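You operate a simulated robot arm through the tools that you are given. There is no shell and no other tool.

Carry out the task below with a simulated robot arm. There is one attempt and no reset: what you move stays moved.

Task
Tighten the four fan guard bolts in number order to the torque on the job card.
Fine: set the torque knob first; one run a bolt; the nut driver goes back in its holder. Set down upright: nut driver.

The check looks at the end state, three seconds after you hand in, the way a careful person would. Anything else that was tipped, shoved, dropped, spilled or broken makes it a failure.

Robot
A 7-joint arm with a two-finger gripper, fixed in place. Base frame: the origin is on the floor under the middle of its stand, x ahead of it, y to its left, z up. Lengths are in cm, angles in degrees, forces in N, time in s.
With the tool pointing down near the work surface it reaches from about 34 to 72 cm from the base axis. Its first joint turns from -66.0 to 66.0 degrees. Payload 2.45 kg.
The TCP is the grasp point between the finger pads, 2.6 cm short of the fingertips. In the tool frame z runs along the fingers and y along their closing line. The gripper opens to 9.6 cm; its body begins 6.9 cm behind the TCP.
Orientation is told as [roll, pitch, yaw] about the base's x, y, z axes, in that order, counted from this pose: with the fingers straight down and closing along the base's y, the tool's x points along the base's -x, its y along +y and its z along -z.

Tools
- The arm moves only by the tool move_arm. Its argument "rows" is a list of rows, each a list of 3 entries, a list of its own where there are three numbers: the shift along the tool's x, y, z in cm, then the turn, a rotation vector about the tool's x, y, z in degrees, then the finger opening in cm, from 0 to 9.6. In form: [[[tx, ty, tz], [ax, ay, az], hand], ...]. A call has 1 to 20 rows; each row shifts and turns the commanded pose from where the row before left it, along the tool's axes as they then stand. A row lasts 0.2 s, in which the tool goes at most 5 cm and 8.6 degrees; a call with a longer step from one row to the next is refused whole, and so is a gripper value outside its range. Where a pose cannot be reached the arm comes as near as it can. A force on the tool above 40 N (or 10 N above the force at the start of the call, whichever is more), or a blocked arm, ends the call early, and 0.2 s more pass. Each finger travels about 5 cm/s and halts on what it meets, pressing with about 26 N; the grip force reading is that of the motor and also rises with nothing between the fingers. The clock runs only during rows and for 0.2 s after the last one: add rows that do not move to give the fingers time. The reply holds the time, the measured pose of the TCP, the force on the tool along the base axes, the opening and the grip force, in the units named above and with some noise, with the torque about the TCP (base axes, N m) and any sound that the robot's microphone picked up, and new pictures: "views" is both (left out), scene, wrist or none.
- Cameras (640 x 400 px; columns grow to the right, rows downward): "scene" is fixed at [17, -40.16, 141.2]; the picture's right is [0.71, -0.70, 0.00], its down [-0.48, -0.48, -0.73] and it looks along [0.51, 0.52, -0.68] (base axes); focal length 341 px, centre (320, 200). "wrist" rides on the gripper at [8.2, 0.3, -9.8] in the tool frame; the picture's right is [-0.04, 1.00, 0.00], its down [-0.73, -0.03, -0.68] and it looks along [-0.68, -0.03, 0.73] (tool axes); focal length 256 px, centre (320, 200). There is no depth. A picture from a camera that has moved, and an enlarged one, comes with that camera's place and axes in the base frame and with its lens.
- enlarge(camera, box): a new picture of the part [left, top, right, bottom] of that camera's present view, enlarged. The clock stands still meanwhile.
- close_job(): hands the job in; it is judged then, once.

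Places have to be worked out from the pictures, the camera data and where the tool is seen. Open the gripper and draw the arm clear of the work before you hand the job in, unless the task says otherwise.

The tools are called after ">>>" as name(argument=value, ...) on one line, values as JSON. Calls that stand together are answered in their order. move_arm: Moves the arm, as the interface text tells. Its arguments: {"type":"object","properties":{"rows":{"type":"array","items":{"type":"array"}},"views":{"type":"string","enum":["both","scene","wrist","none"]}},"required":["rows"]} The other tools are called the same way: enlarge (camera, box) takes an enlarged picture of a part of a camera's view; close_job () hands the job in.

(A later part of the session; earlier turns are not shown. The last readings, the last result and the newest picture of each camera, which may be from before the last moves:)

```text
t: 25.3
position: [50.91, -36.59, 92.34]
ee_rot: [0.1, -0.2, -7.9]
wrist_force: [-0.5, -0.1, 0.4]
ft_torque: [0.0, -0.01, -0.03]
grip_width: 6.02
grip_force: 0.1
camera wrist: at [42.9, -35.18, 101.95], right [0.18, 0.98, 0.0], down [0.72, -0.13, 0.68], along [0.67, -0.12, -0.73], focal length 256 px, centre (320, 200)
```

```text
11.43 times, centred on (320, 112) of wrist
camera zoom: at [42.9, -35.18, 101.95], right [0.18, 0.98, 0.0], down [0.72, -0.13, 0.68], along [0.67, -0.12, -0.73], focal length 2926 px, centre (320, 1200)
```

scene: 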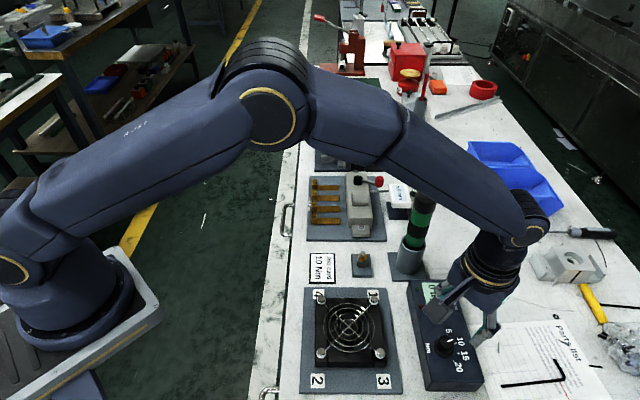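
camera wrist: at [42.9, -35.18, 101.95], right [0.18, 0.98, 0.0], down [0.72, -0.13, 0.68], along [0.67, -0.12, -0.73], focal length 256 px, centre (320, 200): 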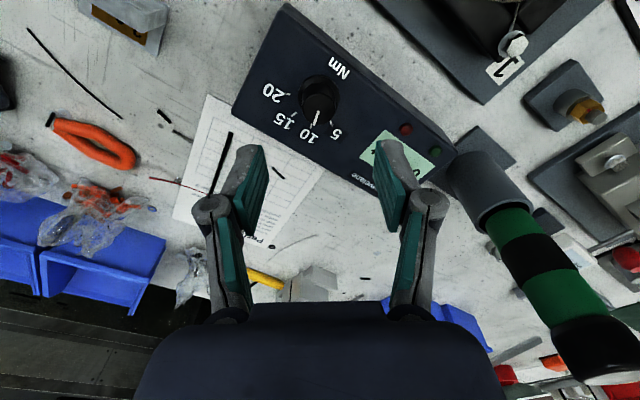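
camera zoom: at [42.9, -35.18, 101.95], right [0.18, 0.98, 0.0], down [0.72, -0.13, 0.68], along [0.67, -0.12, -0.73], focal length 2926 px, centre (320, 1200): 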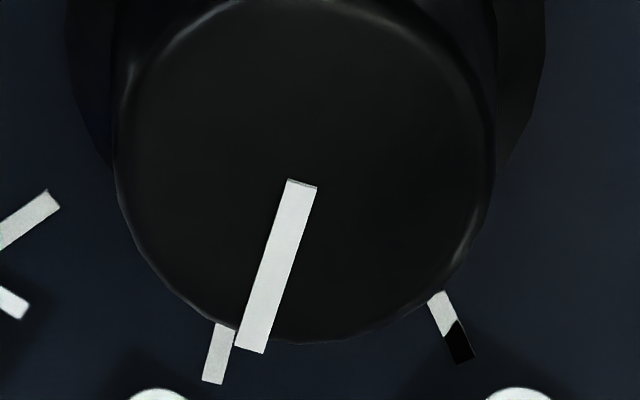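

Both cameras put the pointer about 3° past the 10 tick toward 15, which is roughly 10.35 Nm. That is a little off, so I'll re-grip at the same spot and nudge +3°.

>>> move_arm(rows=[[[0, -0.05, 2.5], [0, 0, 0], 6], [[0, 0, 2.5], [0, 0, 0], 5], [[0, 0, 2.0], [0, 0, 0], 4], [[0, 0, 1.0], [0, 0, 0], 3.5], [[0, 0, 0], [0, 0, 0], 3.3], [[0, 0, 0], [0, 0, 0], 3.0], [[0, 0, 0], [0, 0, 0], 1.8], [[0, 0, 0], [0, 0, 0], 1.8], [[0, 0, 0], [0, 0, 0], 1.8]], views="wrist")

>>> enlarge(camera="wrist", box=[290, 140, 350, 200])

```text
t: 27.3
position: [50.94, -36.58, 84.29]
ee_rot: [0.1, -0.2, -7.9]
wrist_force: [0.4, -1.5, -3.2]
ft_torque: [-0.06, -0.15, -0.01]
grip_width: 2.65
grip_force: 45.6
camera wrist: at [42.93, -35.26, 93.98], right [0.18, 0.98, 0.0], down [0.72, -0.13, 0.68], along [0.67, -0.12, -0.73], focal length 256 px, centre (320, 200)
```

wrist: 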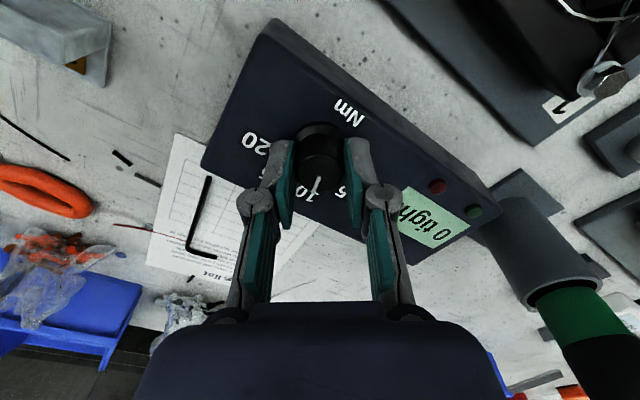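

```text
6.67 times, centred on (320, 170) of wrist
camera zoom: at [42.93, -35.26, 93.98], right [0.18, 0.98, 0.0], down [0.72, -0.13, 0.68], along [0.67, -0.12, -0.73], focal length 1707 px, centre (320, 400)
```

zoom: 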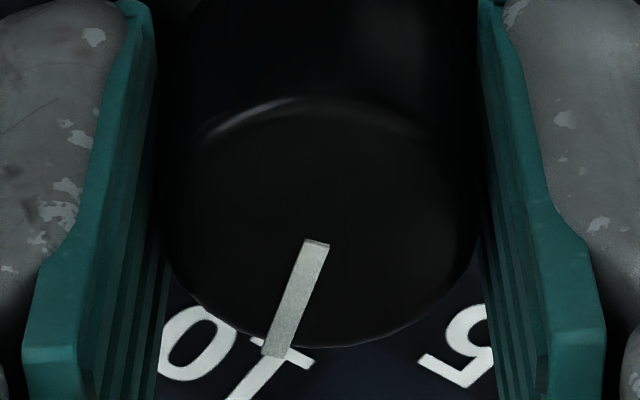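

Gripped, the pointer still reads about -27°. I'll apply the small +2.5° nudge, then release and rise.

>>> move_arm(rows=[[[0, 0, 0], [0, 0, -1.3], 1.8], [[0, 0, 0], [0, 0, -1.2], 1.8], [[0, 0, 0], [0, 0, 0], 1.8], [[0, 0, 0], [0, 0, 0], 1.8], [[0, 0, 0], [0, 0, 0], 3.2], [[0, 0, 0], [0, 0, 0], 4.5], [[0, 0, 0], [0, 0, 0], 6], [[0, 0, 0], [0, 0, 0], 6], [[0, 0, -2], [0, 0, 0], 6], [[0, 0, -3], [0, 0, 0], 6], [[0, 0, -3], [0, 0, 0], 6], [[0, 0, 0], [0, 0, 0], 6], [[0, 0, 0], [0, 0, 0], 6]], views="both")

>>> enlarge(camera="scene", box=[436, 328, 468, 348])

>>> enlarge(camera="wrist", box=[296, 95, 344, 130])

```text
t: 30.1
position: [50.67, -36.67, 92.36]
ee_rot: [0.2, -0.2, -5.4]
wrist_force: [-0.5, -0.1, 0.2]
ft_torque: [0.0, 0.01, 0.02]
grip_width: 6.01
grip_force: 0.0
camera wrist: at [42.7, -35.67, 102.0], right [0.13, 0.99, 0.0], down [0.73, -0.1, 0.68], along [0.68, -0.09, -0.73], focal length 256 px, centre (320, 200)
```

scene: 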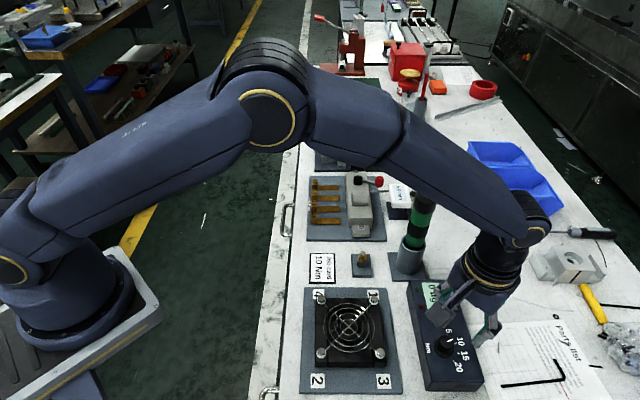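
wrist: 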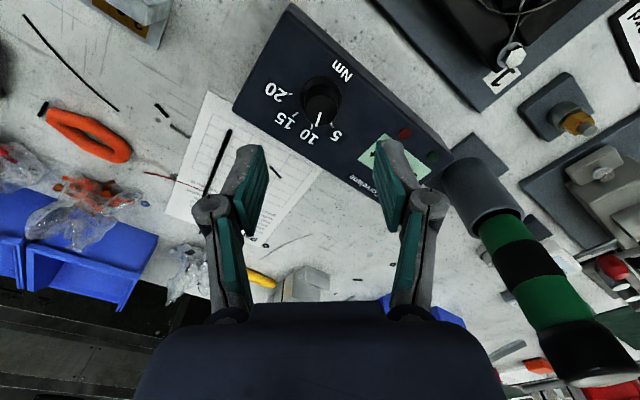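

```text
16.00 times, centred on (452, 338) of scene
camera zoom: at [17.0, -40.16, 141.2], right [0.71, -0.7, 0.0], down [-0.48, -0.48, -0.73], along [0.51, 0.52, -0.68], focal length 5461 px, centre (-1792, -2008)
```

zoom: 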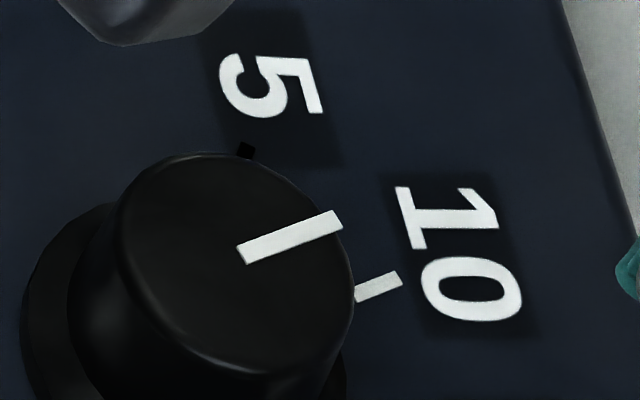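

```text
11.43 times, centred on (320, 112) of wrist
camera zoom: at [42.7, -35.67, 102.0], right [0.13, 0.99, 0.0], down [0.73, -0.1, 0.68], along [0.68, -0.09, -0.73], focal length 2926 px, centre (320, 1200)
```

zoom: 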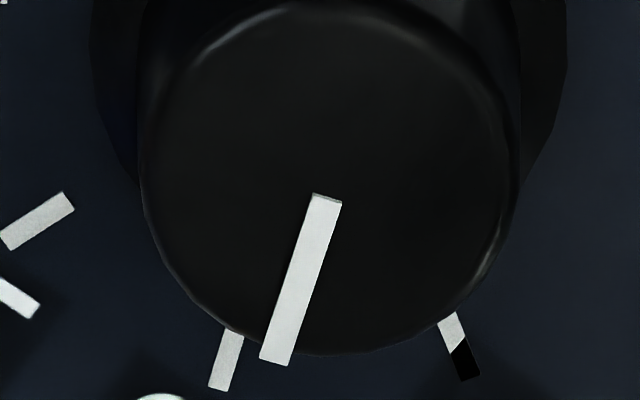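

The scene reading is about -25.2° and the wrist reading about -24.9°, so the knob is on 10 Nm. Next is the nut driver: I'll raise the hand, move near it above its cap height, and look closely.

>>> move_arm(rows=[[[0, 0, -4], [0, 0, -5.4], 7], [[0, 0, -4], [0, 0, 0], 8], [[0, 0, -4], [0, 0, 0], 9.6], [[-0.8, 4.0, 0], [0, 0, 0], 9.6], [[-0.8, 4.0, 0], [0, 0, 0], 9.6], [[-0.8, 4.0, 0], [0, 0, 0], 9.6], [[-0.8, 3.8, 0], [0, 0, 0], 9.6], [[0, 0, 0], [0, 0, 0], 9.6], [[0, 0, 0], [0, 0, 0], 9.6]], views="both")

>>> enlarge(camera="wrist", box=[200, 60, 440, 260])

```text
t: 32.1
position: [54.05, -20.9, 104.14]
ee_rot: [0.1, -0.3, 0.0]
wrist_force: [-0.1, -0.4, 0.0]
ft_torque: [-0.02, -0.01, 0.02]
grip_width: 9.6
grip_force: 0.1
camera wrist: at [45.96, -20.65, 113.91], right [0.04, 1.0, 0.0], down [0.73, -0.03, 0.68], along [0.68, -0.03, -0.73], focal length 256 px, centre (320, 200)
```

scene: 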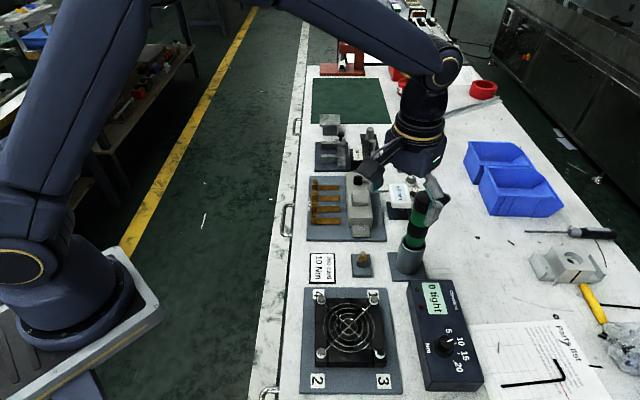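
wrist: 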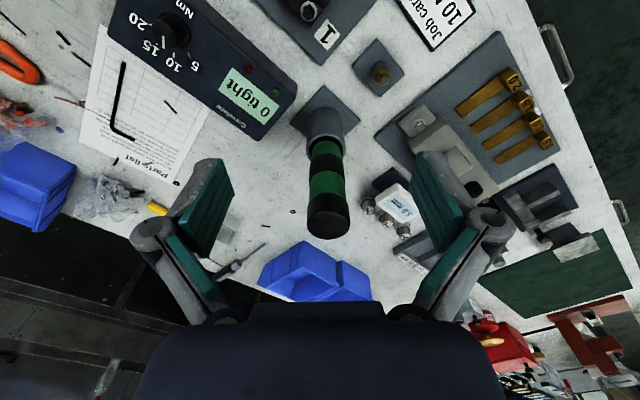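

```text
2.00 times, centred on (320, 160) of wrist
camera zoom: at [45.96, -20.65, 113.91], right [0.04, 1.0, 0.0], down [0.73, -0.03, 0.68], along [0.68, -0.03, -0.73], focal length 512 px, centre (320, 280)
```

zoom: 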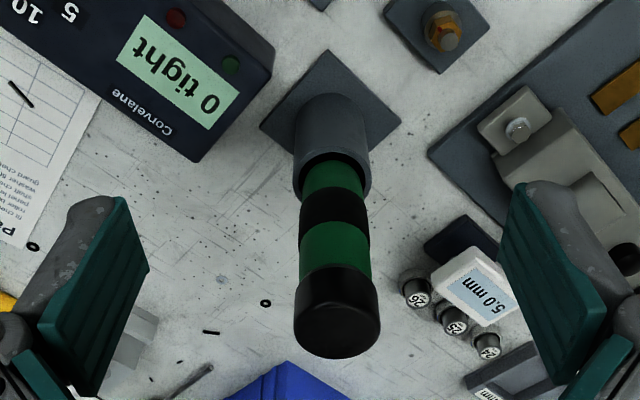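

The driver stands upright at about (64.3,-20.6), with its cap at z≈94.4–97.4 and the green grip band at about 90.5–94.4. I'll move straight above it, then check alignment before going down.

>>> move_arm(rows=[[[-3.4, 0.1, 0.5], [0, 0, 0], 9.6], [[-3.4, 0.1, 0.5], [0, 0, 0], 9.6], [[-3.4, 0.1, 0.8], [0, 0, 0], 9.6], [[0, 0, 0], [0, 0, 0], 9.6], [[0, 0, 0], [0, 0, 0], 9.6]], views="both")

>>> enlarge(camera="wrist", box=[220, 80, 420, 240])

>>> enlarge(camera="scene", box=[370, 120, 490, 290])

```text
t: 33.3
position: [64.29, -20.59, 102.64]
ee_rot: [0.2, -0.2, 0.0]
wrist_force: [0.6, -0.4, 0.0]
ft_torque: [0.0, 0.04, 0.01]
grip_width: 9.59
grip_force: 0.1
camera wrist: at [56.16, -20.35, 112.3], right [0.04, 1.0, 0.0], down [0.73, -0.03, 0.68], along [0.68, -0.03, -0.73], focal length 256 px, centre (320, 200)
```

scene: 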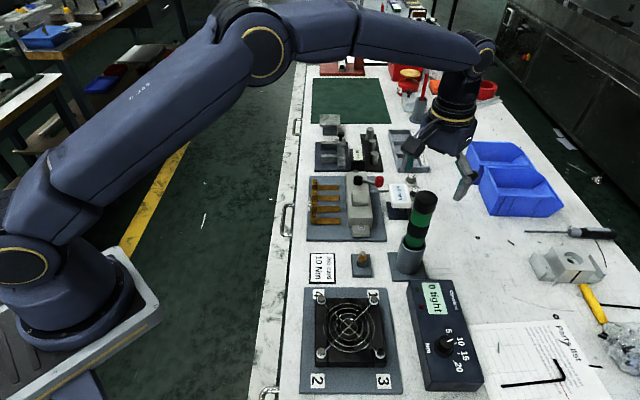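
wrist: 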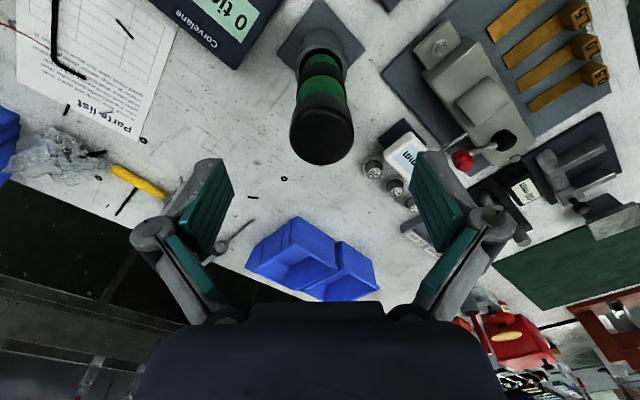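

```text
2.50 times, centred on (320, 160) of wrist
camera zoom: at [56.16, -20.35, 112.3], right [0.04, 1.0, 0.0], down [0.73, -0.03, 0.68], along [0.68, -0.03, -0.73], focal length 640 px, centre (320, 300)
```

zoom: 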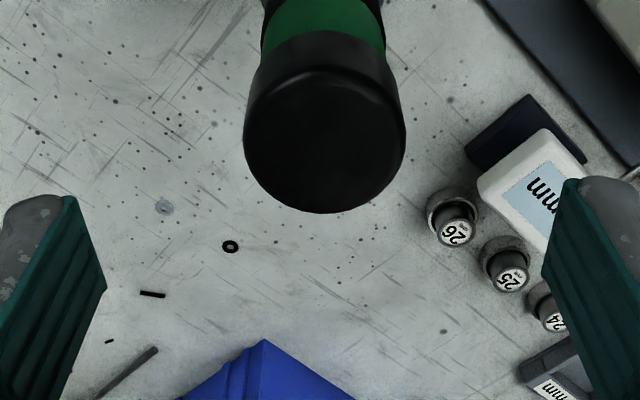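

```text
2.35 times, centred on (430, 205) of scene
camera zoom: at [17.0, -40.16, 141.2], right [0.71, -0.7, 0.0], down [-0.48, -0.48, -0.73], along [0.51, 0.52, -0.68], focal length 803 px, centre (61, 188)
```

zoom: 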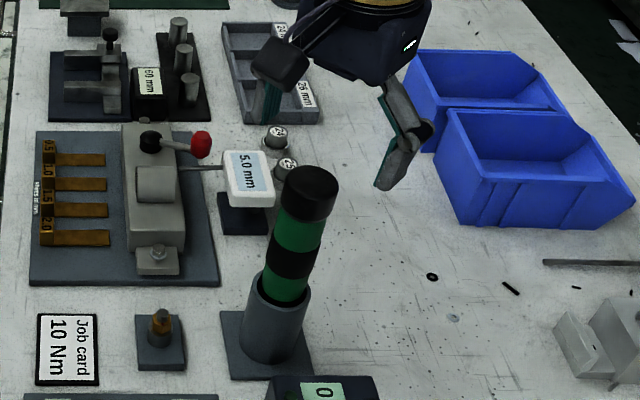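

The hand is centred over the cap to within 0.1 cm. I'll go down around it to z≈91.6 with the fingers open.

>>> move_arm(rows=[[[-0.1, 0, 2.5], [0, 0, 0], 9.6], [[0, 0, 2.5], [0, 0, 0], 9.6], [[0, 0, 2.5], [0, 0, 0], 9.6], [[0, 0, 2.0], [0, 0, 0], 9.6], [[0, 0, 1.0], [0, 0, 0], 9.6], [[0, 0, 0.5], [0, 0, 0], 9.6], [[0, 0, 0], [0, 0, 0], 9.6], [[0, 0, 0], [0, 0, 0], 9.6]], views="both")

>>> enlarge(camera="scene", box=[370, 140, 490, 290])

```text
t: 35.1
position: [64.39, -20.5, 91.49]
ee_rot: [0.2, -0.2, 0.0]
wrist_force: [0.1, -0.9, 0.0]
ft_torque: [0.01, -0.01, 0.03]
grip_width: 9.58
grip_force: 0.0
camera wrist: at [56.28, -20.28, 101.21], right [0.04, 1.0, 0.0], down [0.73, -0.03, 0.68], along [0.68, -0.03, -0.73], focal length 256 px, centre (320, 200)
```

scene: 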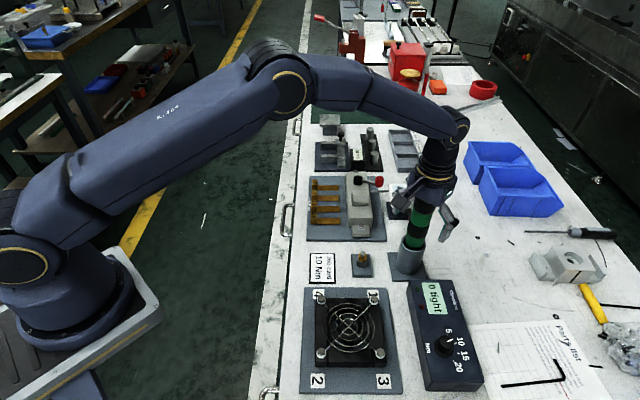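
wrist: 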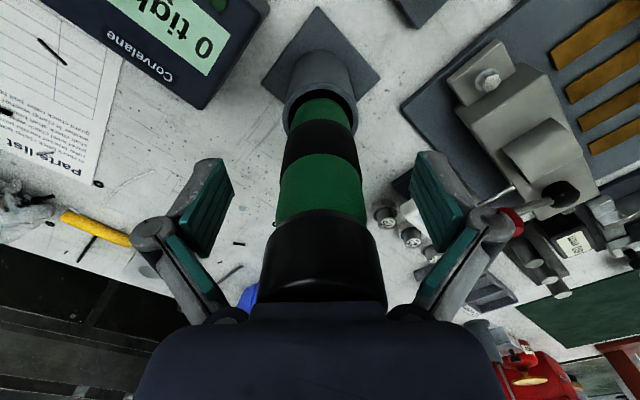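

```text
2.67 times, centred on (430, 215) of scene
camera zoom: at [17.0, -40.16, 141.2], right [0.71, -0.7, 0.0], down [-0.48, -0.48, -0.73], along [0.51, 0.52, -0.68], focal length 910 px, centre (27, 160)
```

zoom: 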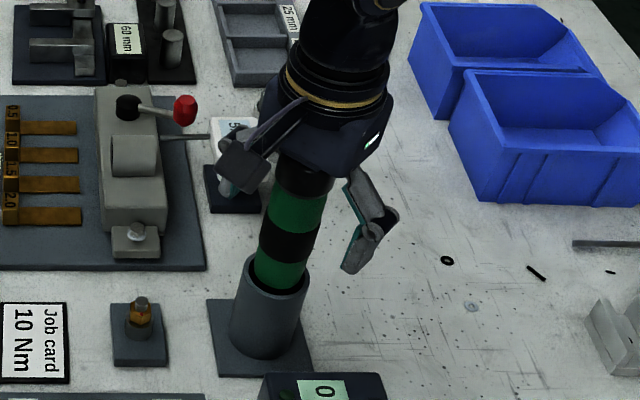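

The pads line up with the green band and the driver is centred. I'll close on it.

>>> move_arm(rows=[[[0, 0, 0], [0, 0, 0], 7.6], [[0, 0, 0], [0, 0, 0], 5.6], [[0, 0, 0], [0, 0, 0], 4.2], [[0, 0, 0], [0, 0, 0], 2.5], [[0, 0, 0], [0, 0, 0], 2.5], [[0, 0, 0], [0, 0, 0], 2.5]], views="wrist")

```text
t: 36.5
position: [64.47, -20.68, 91.64]
ee_rot: [0.2, -0.2, 0.1]
wrist_force: [-1.0, 0.0, 0.4]
ft_torque: [-0.01, 0.25, 0.0]
grip_width: 4.15
grip_force: 26.1
camera wrist: at [56.27, -20.29, 101.23], right [0.04, 1.0, 0.0], down [0.73, -0.03, 0.68], along [0.68, -0.03, -0.73], focal length 256 px, centre (320, 200)
```

wrist: 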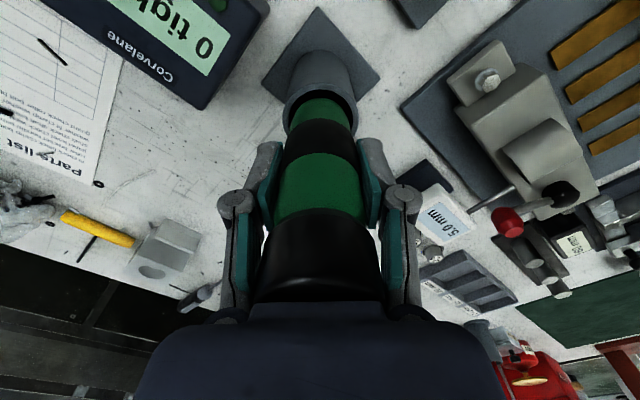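

Solid grip at 4.15 cm. I'll lift straight up out of the holder, starting slowly.

>>> move_arm(rows=[[[0, 0, -0.5], [0, 0, 0], 2.5], [[0, 0, -0.5], [0, 0, 0], 2.5], [[0, 0, -1], [0, 0, 0], 2.5], [[0, 0, -1.5], [0, 0, 0], 2.5], [[0, 0, -1.5], [0, 0, 0], 2.5], [[0, 0, -1.5], [0, 0, 0], 2.5], [[0, 0, -1.5], [0, 0, 0], 2.5], [[0, 0, -1.5], [0, 0, 0], 2.5], [[0, 0, -1.5], [0, 0, 0], 2.5], [[0, 0, -1.5], [0, 0, 0], 2.5], [[0, 0, -1], [0, 0, 0], 2.5], [[0, 0, 0], [0, 0, 0], 2.5], [[0, 0, 0], [0, 0, 0], 2.5]], views="both")

>>> enlarge(camera="scene", box=[370, 120, 490, 290])

>>> enlarge(camera="wrist", box=[220, 0, 420, 160])

```text
t: 39.3
position: [64.29, -20.62, 105.18]
ee_rot: [0.1, -0.2, 0.0]
wrist_force: [-0.3, 0.2, -4.5]
ft_torque: [-0.02, -0.03, -0.03]
grip_width: 3.99
grip_force: 26.4
camera wrist: at [56.2, -20.34, 114.8], right [0.04, 1.0, 0.0], down [0.73, -0.03, 0.68], along [0.68, -0.03, -0.73], focal length 256 px, centre (320, 200)
```

scene: 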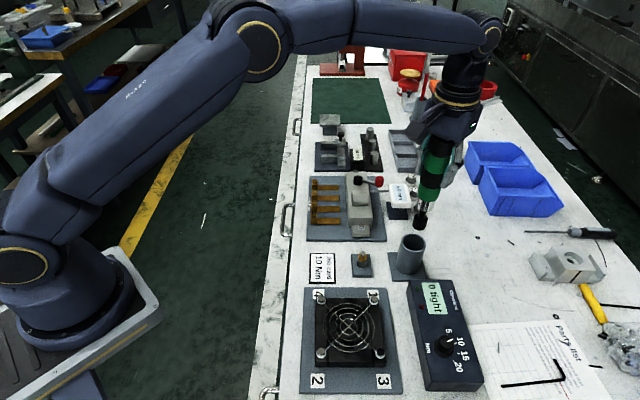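
wrist: 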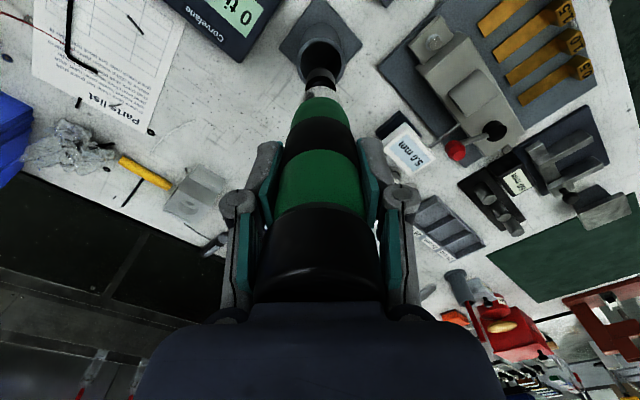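

```text
2.35 times, centred on (430, 205) of scene
camera zoom: at [17.0, -40.17, 141.19], right [0.71, -0.7, 0.0], down [-0.48, -0.48, -0.73], along [0.51, 0.52, -0.68], focal length 803 px, centre (61, 188)
```

zoom: 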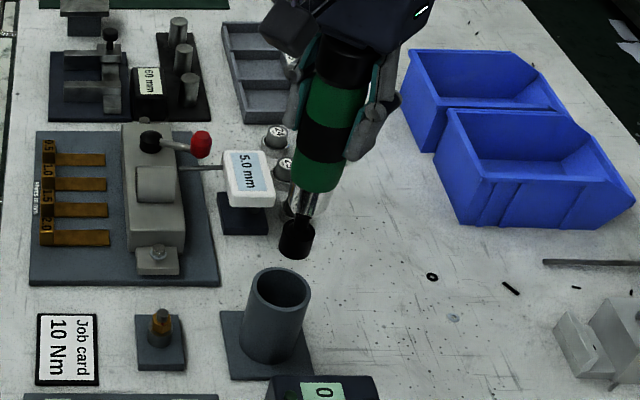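

```text
2.50 times, centred on (320, 80) of wrist
camera zoom: at [56.2, -20.34, 114.8], right [0.04, 1.0, 0.0], down [0.73, -0.03, 0.68], along [0.68, -0.03, -0.73], focal length 640 px, centre (320, 500)
```

zoom: 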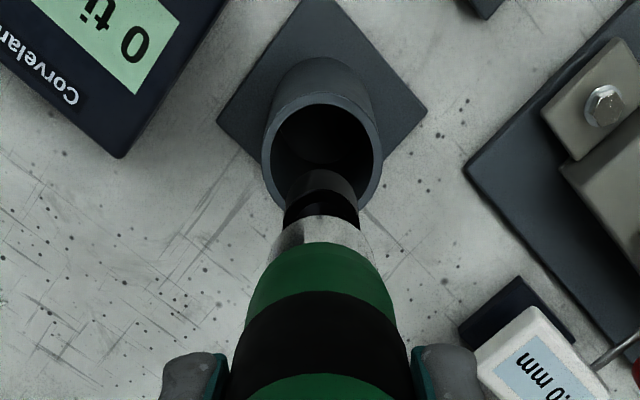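

The driver is held vertical. Its socket bottom is about 15 cm below the TCP, and it weighs about 0.46 kg. I'll carry it to hover about 3 cm above bolt 1, near (49.75,-22.05).

>>> move_arm(rows=[[[2.4, -0.24, 0], [0, 0, 0], 2.5], [[2.4, -0.24, 0.5], [0, 0, 0], 2.5], [[2.4, -0.24, 1], [0, 0, 0], 2.5], [[2.4, -0.24, 1.5], [0, 0, 0], 2.5], [[2.4, -0.24, 1.5], [0, 0, 0], 2.5], [[2.4, -0.24, 1.5], [0, 0, 0], 2.5], [[0, 0, 0], [0, 0, 0], 2.5], [[0, 0, 0], [0, 0, 0], 2.5]], views="both")

>>> enlarge(camera="wrist", box=[240, 0, 400, 130])

>>> enlarge(camera="scene", box=[310, 220, 450, 400])

```text
t: 41.1
position: [49.93, -21.97, 99.16]
ee_rot: [0.2, -0.2, 0.0]
wrist_force: [-0.6, -1.1, -4.2]
ft_torque: [0.0, -0.04, -0.01]
grip_width: 3.94
grip_force: 25.9
camera wrist: at [41.85, -21.76, 108.71], right [0.04, 1.0, 0.0], down [0.73, -0.03, 0.68], along [0.68, -0.03, -0.73], focal length 256 px, centre (320, 200)
```

scene: 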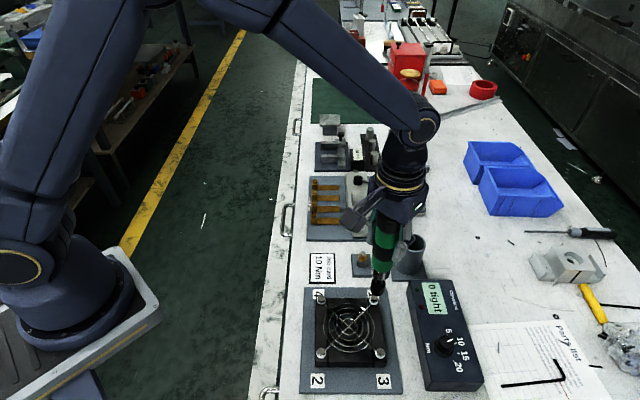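
wrist: 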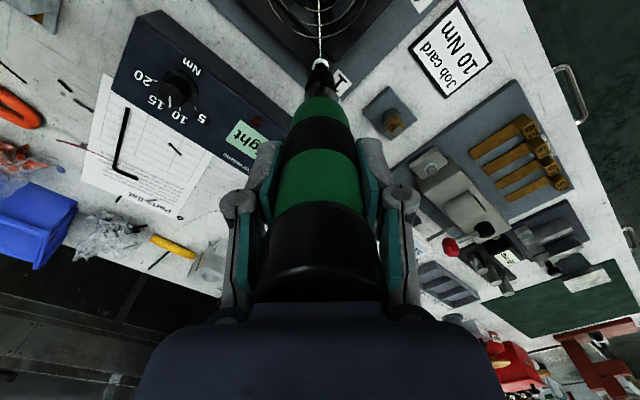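

```text
3.08 times, centred on (320, 65) of wrist
camera zoom: at [41.85, -21.76, 108.71], right [0.04, 1.0, 0.0], down [0.73, -0.03, 0.68], along [0.68, -0.03, -0.73], focal length 788 px, centre (320, 615)
```

zoom: 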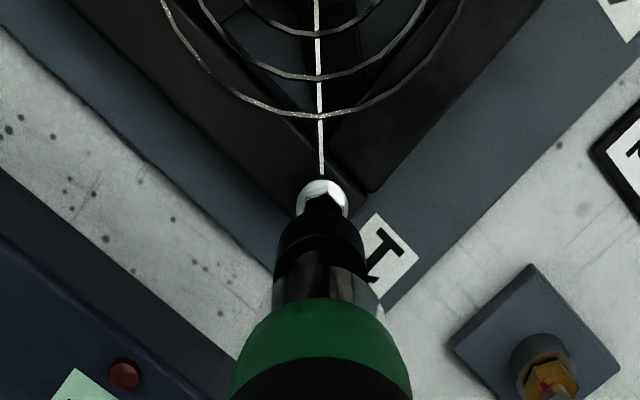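

```text
2.22 times, centred on (380, 310) of scene
camera zoom: at [17.0, -40.17, 141.19], right [0.71, -0.7, 0.0], down [-0.48, -0.48, -0.73], along [0.51, 0.52, -0.68], focal length 758 px, centre (187, -44)
```

zoom: 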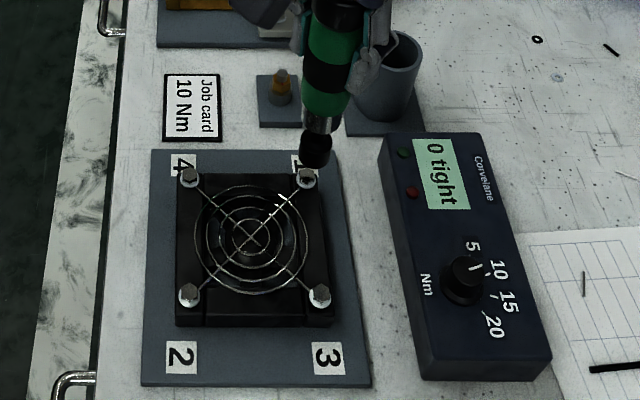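

The socket is close to over bolt 1. I'll zoom in from both cameras to compare the socket and bolt centres.

>>> enlarge(camera="scene", box=[354, 260, 402, 310])

>>> enlarge(camera="wrist", box=[296, 40, 344, 90])

```text
8.00 times, centred on (378, 285) of scene
camera zoom: at [17.0, -40.17, 141.19], right [0.71, -0.7, 0.0], down [-0.48, -0.48, -0.73], along [0.51, 0.52, -0.68], focal length 2730 px, centre (-144, -480)
```

zoom: 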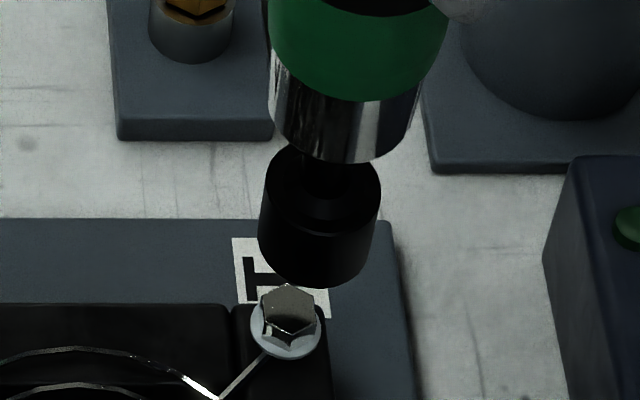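

```text
8.00 times, centred on (320, 65) of wrist
camera zoom: at [41.85, -21.76, 108.71], right [0.04, 1.0, 0.0], down [0.73, -0.03, 0.68], along [0.68, -0.03, -0.73], focal length 2048 px, centre (320, 1280)
```

zoom: 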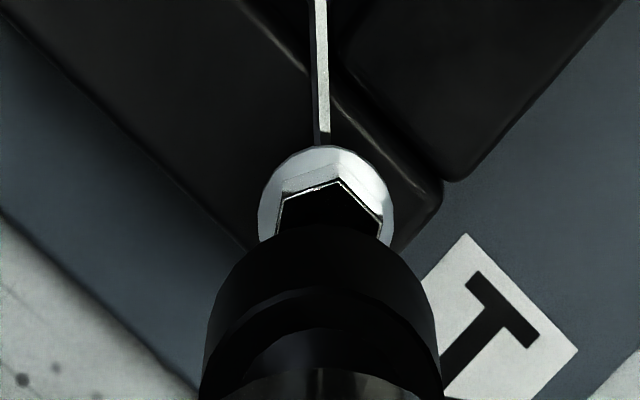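

Both views agree that the socket sits about (+0.38,-0.14) cm off the bolt centre, with its bottom at z≈83.75. I'll correct by that and come down to just above the bolt head.

>>> move_arm(rows=[[[0.38, 0.14, 0], [0, 0, 0], 2.5], [[0, 0, 1], [0, 0, 0], 2.5], [[0, 0, 0.9], [0, 0, 0], 2.5], [[0, 0, 0], [0, 0, 0], 2.5], [[0, 0, 0], [0, 0, 0], 2.5], [[0, 0, 0], [0, 0, 0], 2.5]], views="both")

>>> enlarge(camera="scene", box=[354, 260, 402, 310])

>>> enlarge(camera="wrist", box=[296, 40, 344, 90])

```text
t: 42.5
position: [49.62, -21.95, 97.11]
ee_rot: [0.1, -0.2, 0.0]
wrist_force: [-0.1, -0.6, -5.0]
ft_torque: [0.01, -0.04, 0.04]
grip_width: 3.92
grip_force: 26.0
camera wrist: at [41.48, -21.64, 106.76], right [0.04, 1.0, 0.0], down [0.73, -0.03, 0.68], along [0.68, -0.03, -0.73], focal length 256 px, centre (320, 200)
```

scene: 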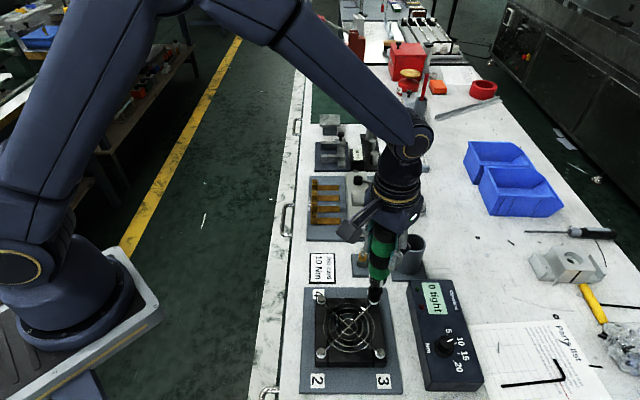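
wrist: 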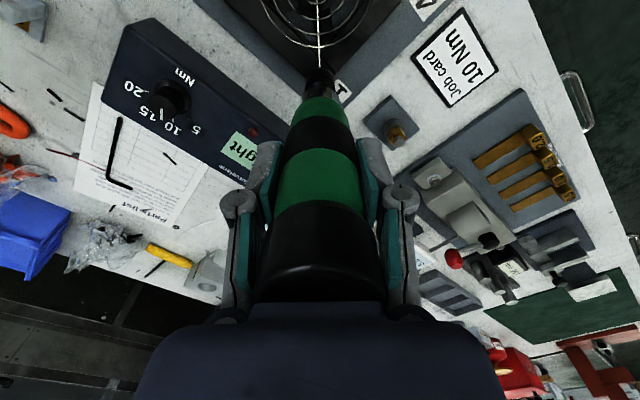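

```text
8.00 times, centred on (378, 285) of scene
camera zoom: at [17.0, -40.17, 141.19], right [0.71, -0.7, 0.0], down [-0.48, -0.48, -0.73], along [0.51, 0.52, -0.68], focal length 2730 px, centre (-144, -480)
```

zoom: 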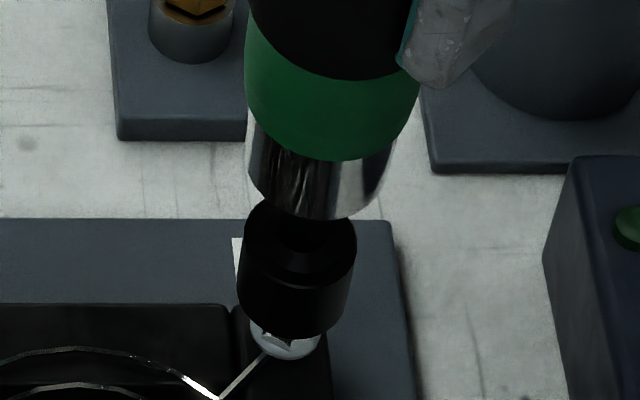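

```text
8.00 times, centred on (320, 65) of wrist
camera zoom: at [41.48, -21.64, 106.76], right [0.04, 1.0, 0.0], down [0.73, -0.03, 0.68], along [0.68, -0.03, -0.73], focal length 2048 px, centre (320, 1280)
```

zoom: 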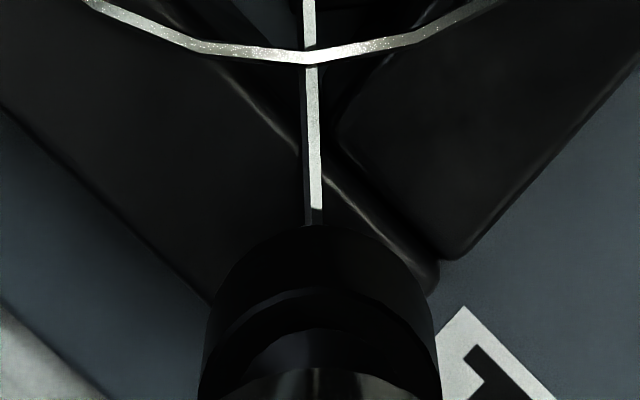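

The sideways offset is now about 0 in y and +0.17 in x. I'll nudge -0.17 in x and ease down slowly, watching force and sound.

>>> move_arm(rows=[[[0.17, 0, 0], [0, 0, 0], 2.5], [[0, 0, 0.2], [0, 0, 0], 2.5], [[0, 0, 0.2], [0, 0, 0], 2.5], [[0, 0, 0.2], [0, 0, 0], 2.5], [[0, 0, 0], [0, 0, 0], 2.5], [[0, 0, 0], [0, 0, 0], 2.5]], views="both")

>>> enlarge(camera="scene", box=[354, 260, 402, 310])

>>> enlarge(camera="wrist", box=[296, 40, 344, 90])

```text
t: 43.9
position: [49.46, -21.88, 96.41]
ee_rot: [0.0, -0.2, 0.0]
wrist_force: [0.1, -1.0, -4.5]
ft_torque: [-0.03, -0.03, -0.02]
grip_width: 3.95
grip_force: 26.3
camera wrist: at [41.3, -21.62, 106.18], right [0.04, 1.0, 0.0], down [0.73, -0.03, 0.68], along [0.68, -0.03, -0.73], focal length 256 px, centre (320, 200)
```

scene: 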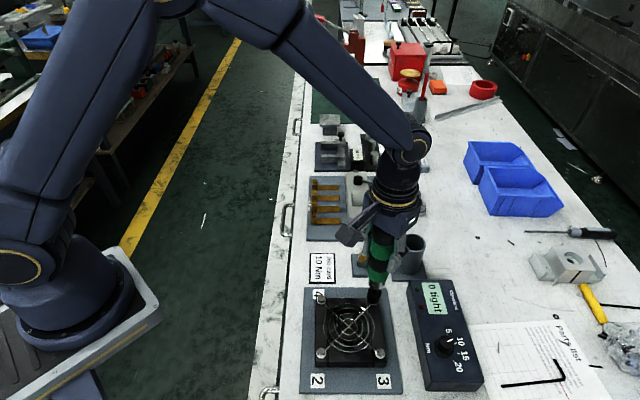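
wrist: 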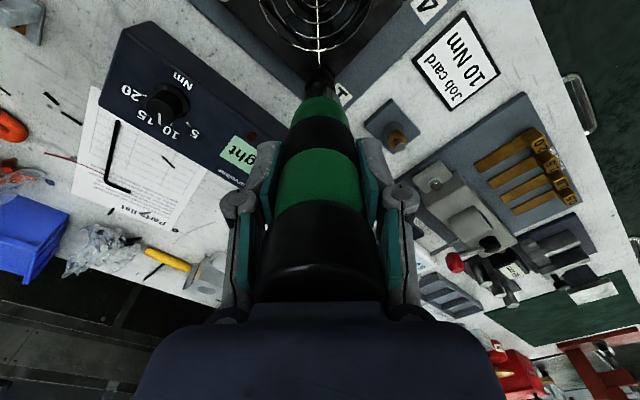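

```text
8.00 times, centred on (378, 285) of scene
camera zoom: at [17.0, -40.17, 141.19], right [0.71, -0.7, 0.0], down [-0.48, -0.48, -0.73], along [0.51, 0.52, -0.68], focal length 2730 px, centre (-144, -480)
```

zoom: 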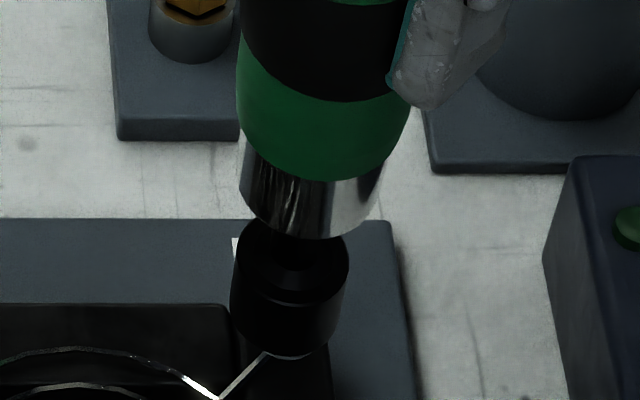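

```text
8.00 times, centred on (320, 65) of wrist
camera zoom: at [41.3, -21.62, 106.18], right [0.04, 1.0, 0.0], down [0.73, -0.03, 0.68], along [0.68, -0.03, -0.73], focal length 2048 px, centre (320, 1280)
```

zoom: 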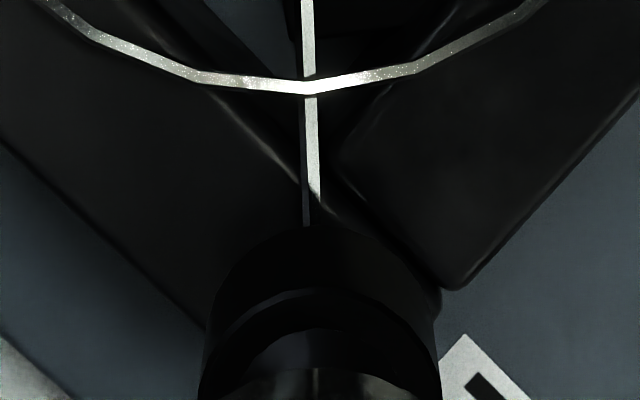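

The socket lip is now level with the hex top and aligned from both cameras. I'll keep going down slowly onto the bolt.

>>> move_arm(rows=[[[0, 0, 0.15], [0, 0, 0], 2.5], [[0, 0, 0.15], [0, 0, 0], 2.5], [[0, 0, 0.15], [0, 0, 0], 2.5], [[0, 0, 0.15], [0, 0, 0], 2.5], [[0, 0, 0], [0, 0, 0], 2.5]], views="scene")

>>> enlarge(camera="scene", box=[340, 250, 480, 370])

```text
t: 45.1
position: [49.49, -21.8, 95.92]
ee_rot: [0.2, -0.3, 0.0]
wrist_force: [0.2, -0.2, -4.8]
ft_torque: [0.05, 0.0, 0.02]
grip_width: 3.93
grip_force: 26.1
```

scene: 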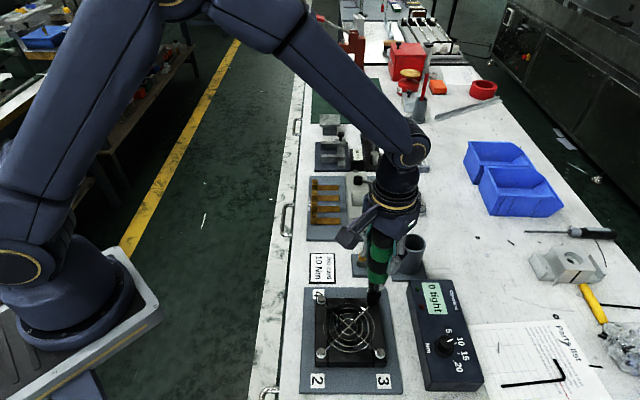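

```text
3.33 times, centred on (410, 310) of scene
camera zoom: at [17.0, -40.17, 141.19], right [0.71, -0.7, 0.0], down [-0.48, -0.48, -0.73], along [0.51, 0.52, -0.68], focal length 1138 px, centre (20, -167)
```

zoom: 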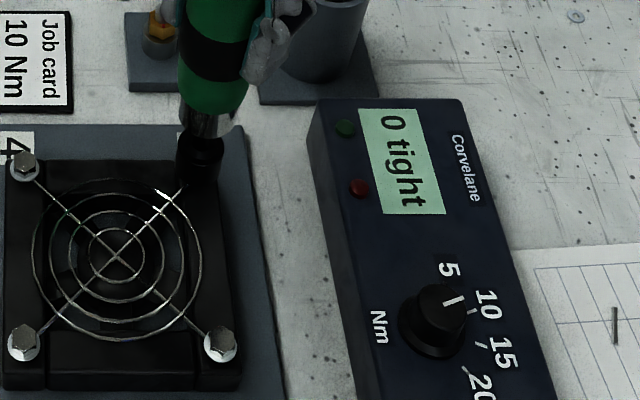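

No contact force yet, so the socket is sliding over the hex. I'll continue in small steps.

>>> move_arm(rows=[[[0, 0, 0.1], [0, 0, 0], 2.5], [[0, 0, 0.1], [0, 0, 0], 2.5], [[0, 0, 0.1], [0, 0, 0], 2.5], [[0, 0, 0.1], [0, 0, 0], 2.5], [[0, 0, 0], [0, 0, 0], 2.5]], views="scene")

>>> enlarge(camera="scene", box=[354, 260, 452, 310])

```text
t: 46.3
position: [49.41, -21.79, 95.46]
ee_rot: [0.1, -0.2, -0.1]
wrist_force: [1.6, 0.5, -3.0]
ft_torque: [-0.06, -0.09, 0.03]
grip_width: 3.93
grip_force: 26.1
```

scene: 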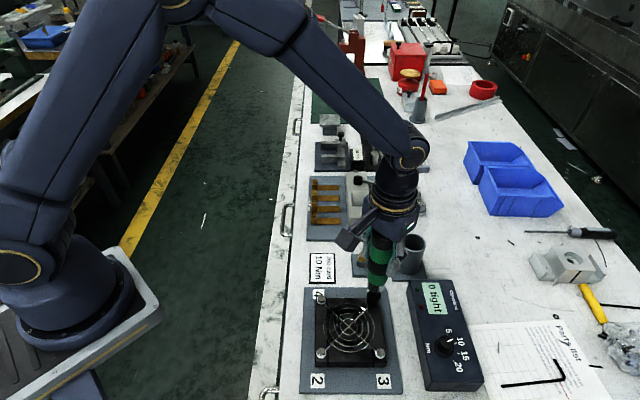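

```text
6.53 times, centred on (403, 285) of scene
camera zoom: at [17.0, -40.17, 141.19], right [0.71, -0.7, 0.0], down [-0.48, -0.48, -0.73], along [0.51, 0.52, -0.68], focal length 2229 px, centre (-222, -355)
```

zoom: 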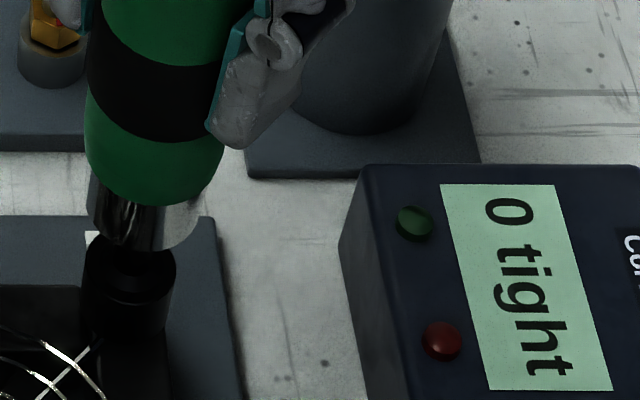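

Contact is just starting, at about 2 N. I'll press a little further in small steps and check the sound and display.

>>> move_arm(rows=[[[0, 0, 0.1], [0, 0, 0], 2.5], [[0, 0, 0.1], [0, 0, 0], 2.5], [[0, 0, 0], [0, 0, 0], 2.5]], views="both")

>>> enlarge(camera="scene", box=[354, 260, 452, 310])

```text
t: 47.1
position: [49.44, -21.74, 95.24]
ee_rot: [0.1, -0.2, 0.0]
wrist_force: [-0.5, -0.7, -2.3]
ft_torque: [-0.05, 0.04, -0.06]
grip_width: 3.94
grip_force: 26.2
camera wrist: at [41.29, -21.6, 104.99], right [0.04, 1.0, 0.0], down [0.73, -0.03, 0.68], along [0.68, -0.03, -0.73], focal length 256 px, centre (320, 200)
```

scene: 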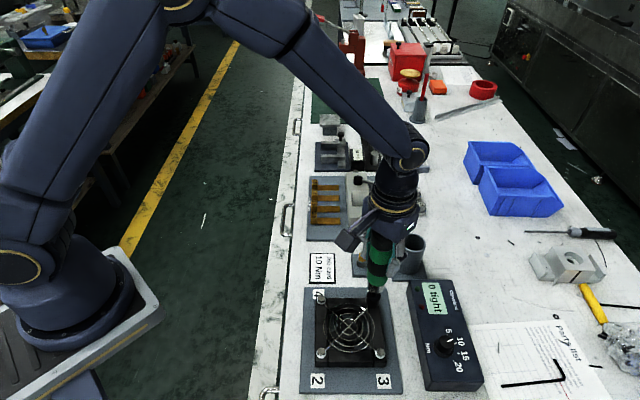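
wrist: 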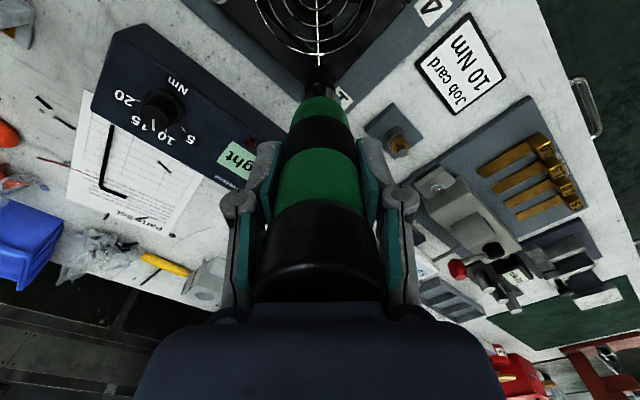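

```text
6.53 times, centred on (403, 285) of scene
camera zoom: at [17.0, -40.17, 141.19], right [0.71, -0.7, 0.0], down [-0.48, -0.48, -0.73], along [0.51, 0.52, -0.68], focal length 2229 px, centre (-222, -355)
```

zoom: 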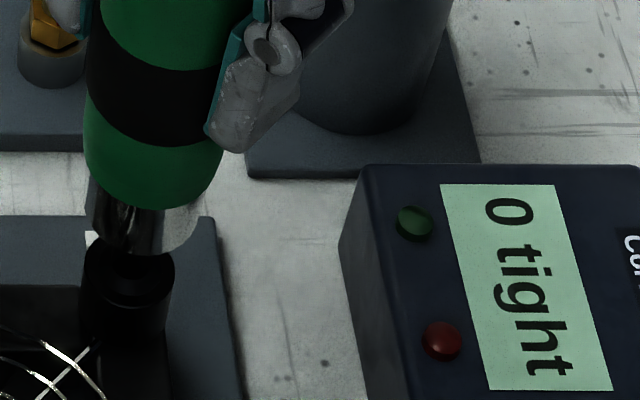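

The socket has seated and the body is now moving down on its spring, like a push-to-start driver. I'll press further.

>>> move_arm(rows=[[[0, 0, 0.1], [0, 0, 0], 2.5], [[0, 0, 0.1], [0, 0, 0], 2.5], [[0, 0, 0], [0, 0, 0], 2.5]], views="scene")

>>> enlarge(camera="scene", box=[354, 260, 402, 310])

```text
t: 47.9
position: [49.51, -21.86, 95.12]
ee_rot: [0.1, -0.2, -0.1]
wrist_force: [-1.0, -0.2, -1.6]
ft_torque: [0.03, 0.11, 0.0]
grip_width: 3.94
grip_force: 26.2
```

scene: 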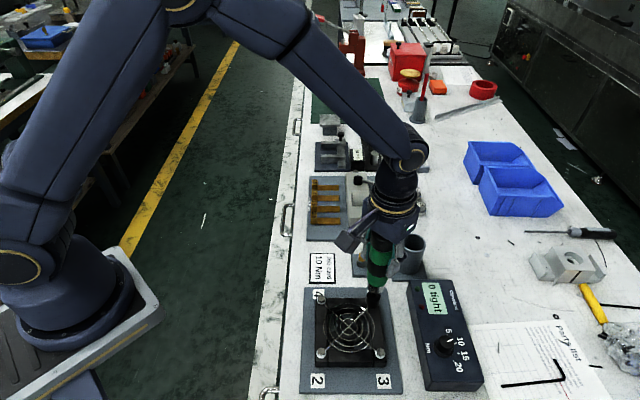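

```text
8.00 times, centred on (378, 285) of scene
camera zoom: at [16.99, -40.16, 141.2], right [0.71, -0.7, 0.0], down [-0.48, -0.48, -0.73], along [0.51, 0.52, -0.68], focal length 2730 px, centre (-144, -480)
```

zoom: 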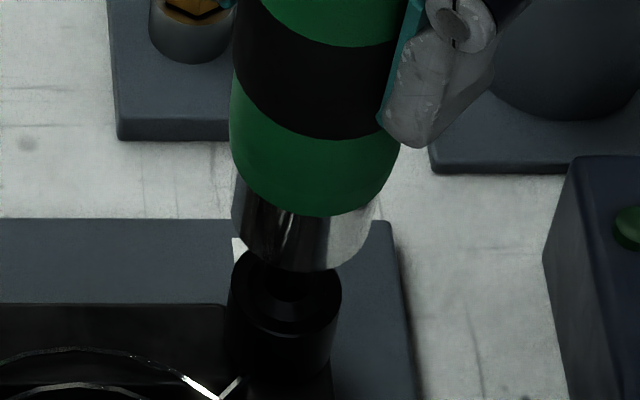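

>>> move_arm(rows=[[[0, 0, 0.15], [0, 0, 0], 2.5], [[0, 0, 0.15], [0, 0, 0], 2.5], [[0, 0, 0], [0, 0, 0], 2.5]], views="scene")

>>> enlarge(camera="scene", box=[354, 260, 452, 310])

```text
t: 48.7
position: [49.5, -21.92, 95.07]
ee_rot: [0.0, -0.4, 0.1]
wrist_force: [-3.2, 1.6, 8.3]
ft_torque: [0.23, 0.48, 0.01]
grip_width: 3.94
grip_force: 26.0
stopped in row 3: the force on the tool passed its limit at 41 N (the readings are from after the stop); the commanded pose is now the measured one
```

scene: 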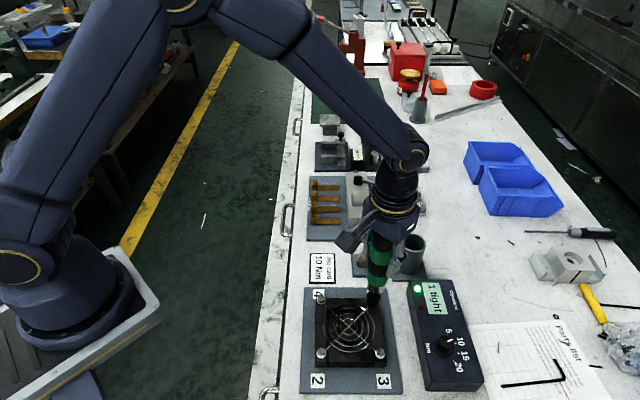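

```text
6.53 times, centred on (403, 285) of scene
camera zoom: at [16.98, -40.15, 141.2], right [0.71, -0.7, 0.0], down [-0.48, -0.48, -0.73], along [0.51, 0.52, -0.68], focal length 2229 px, centre (-222, -355)
```

zoom: 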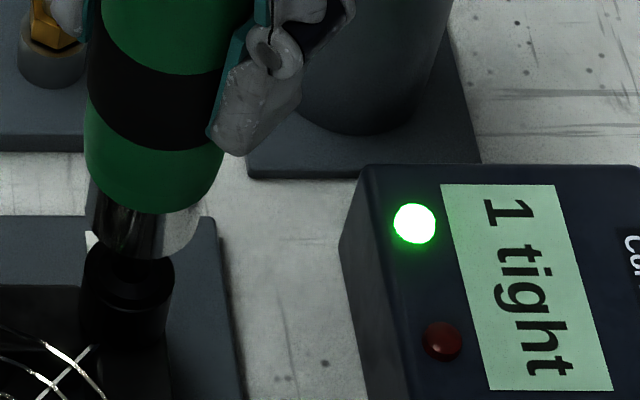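

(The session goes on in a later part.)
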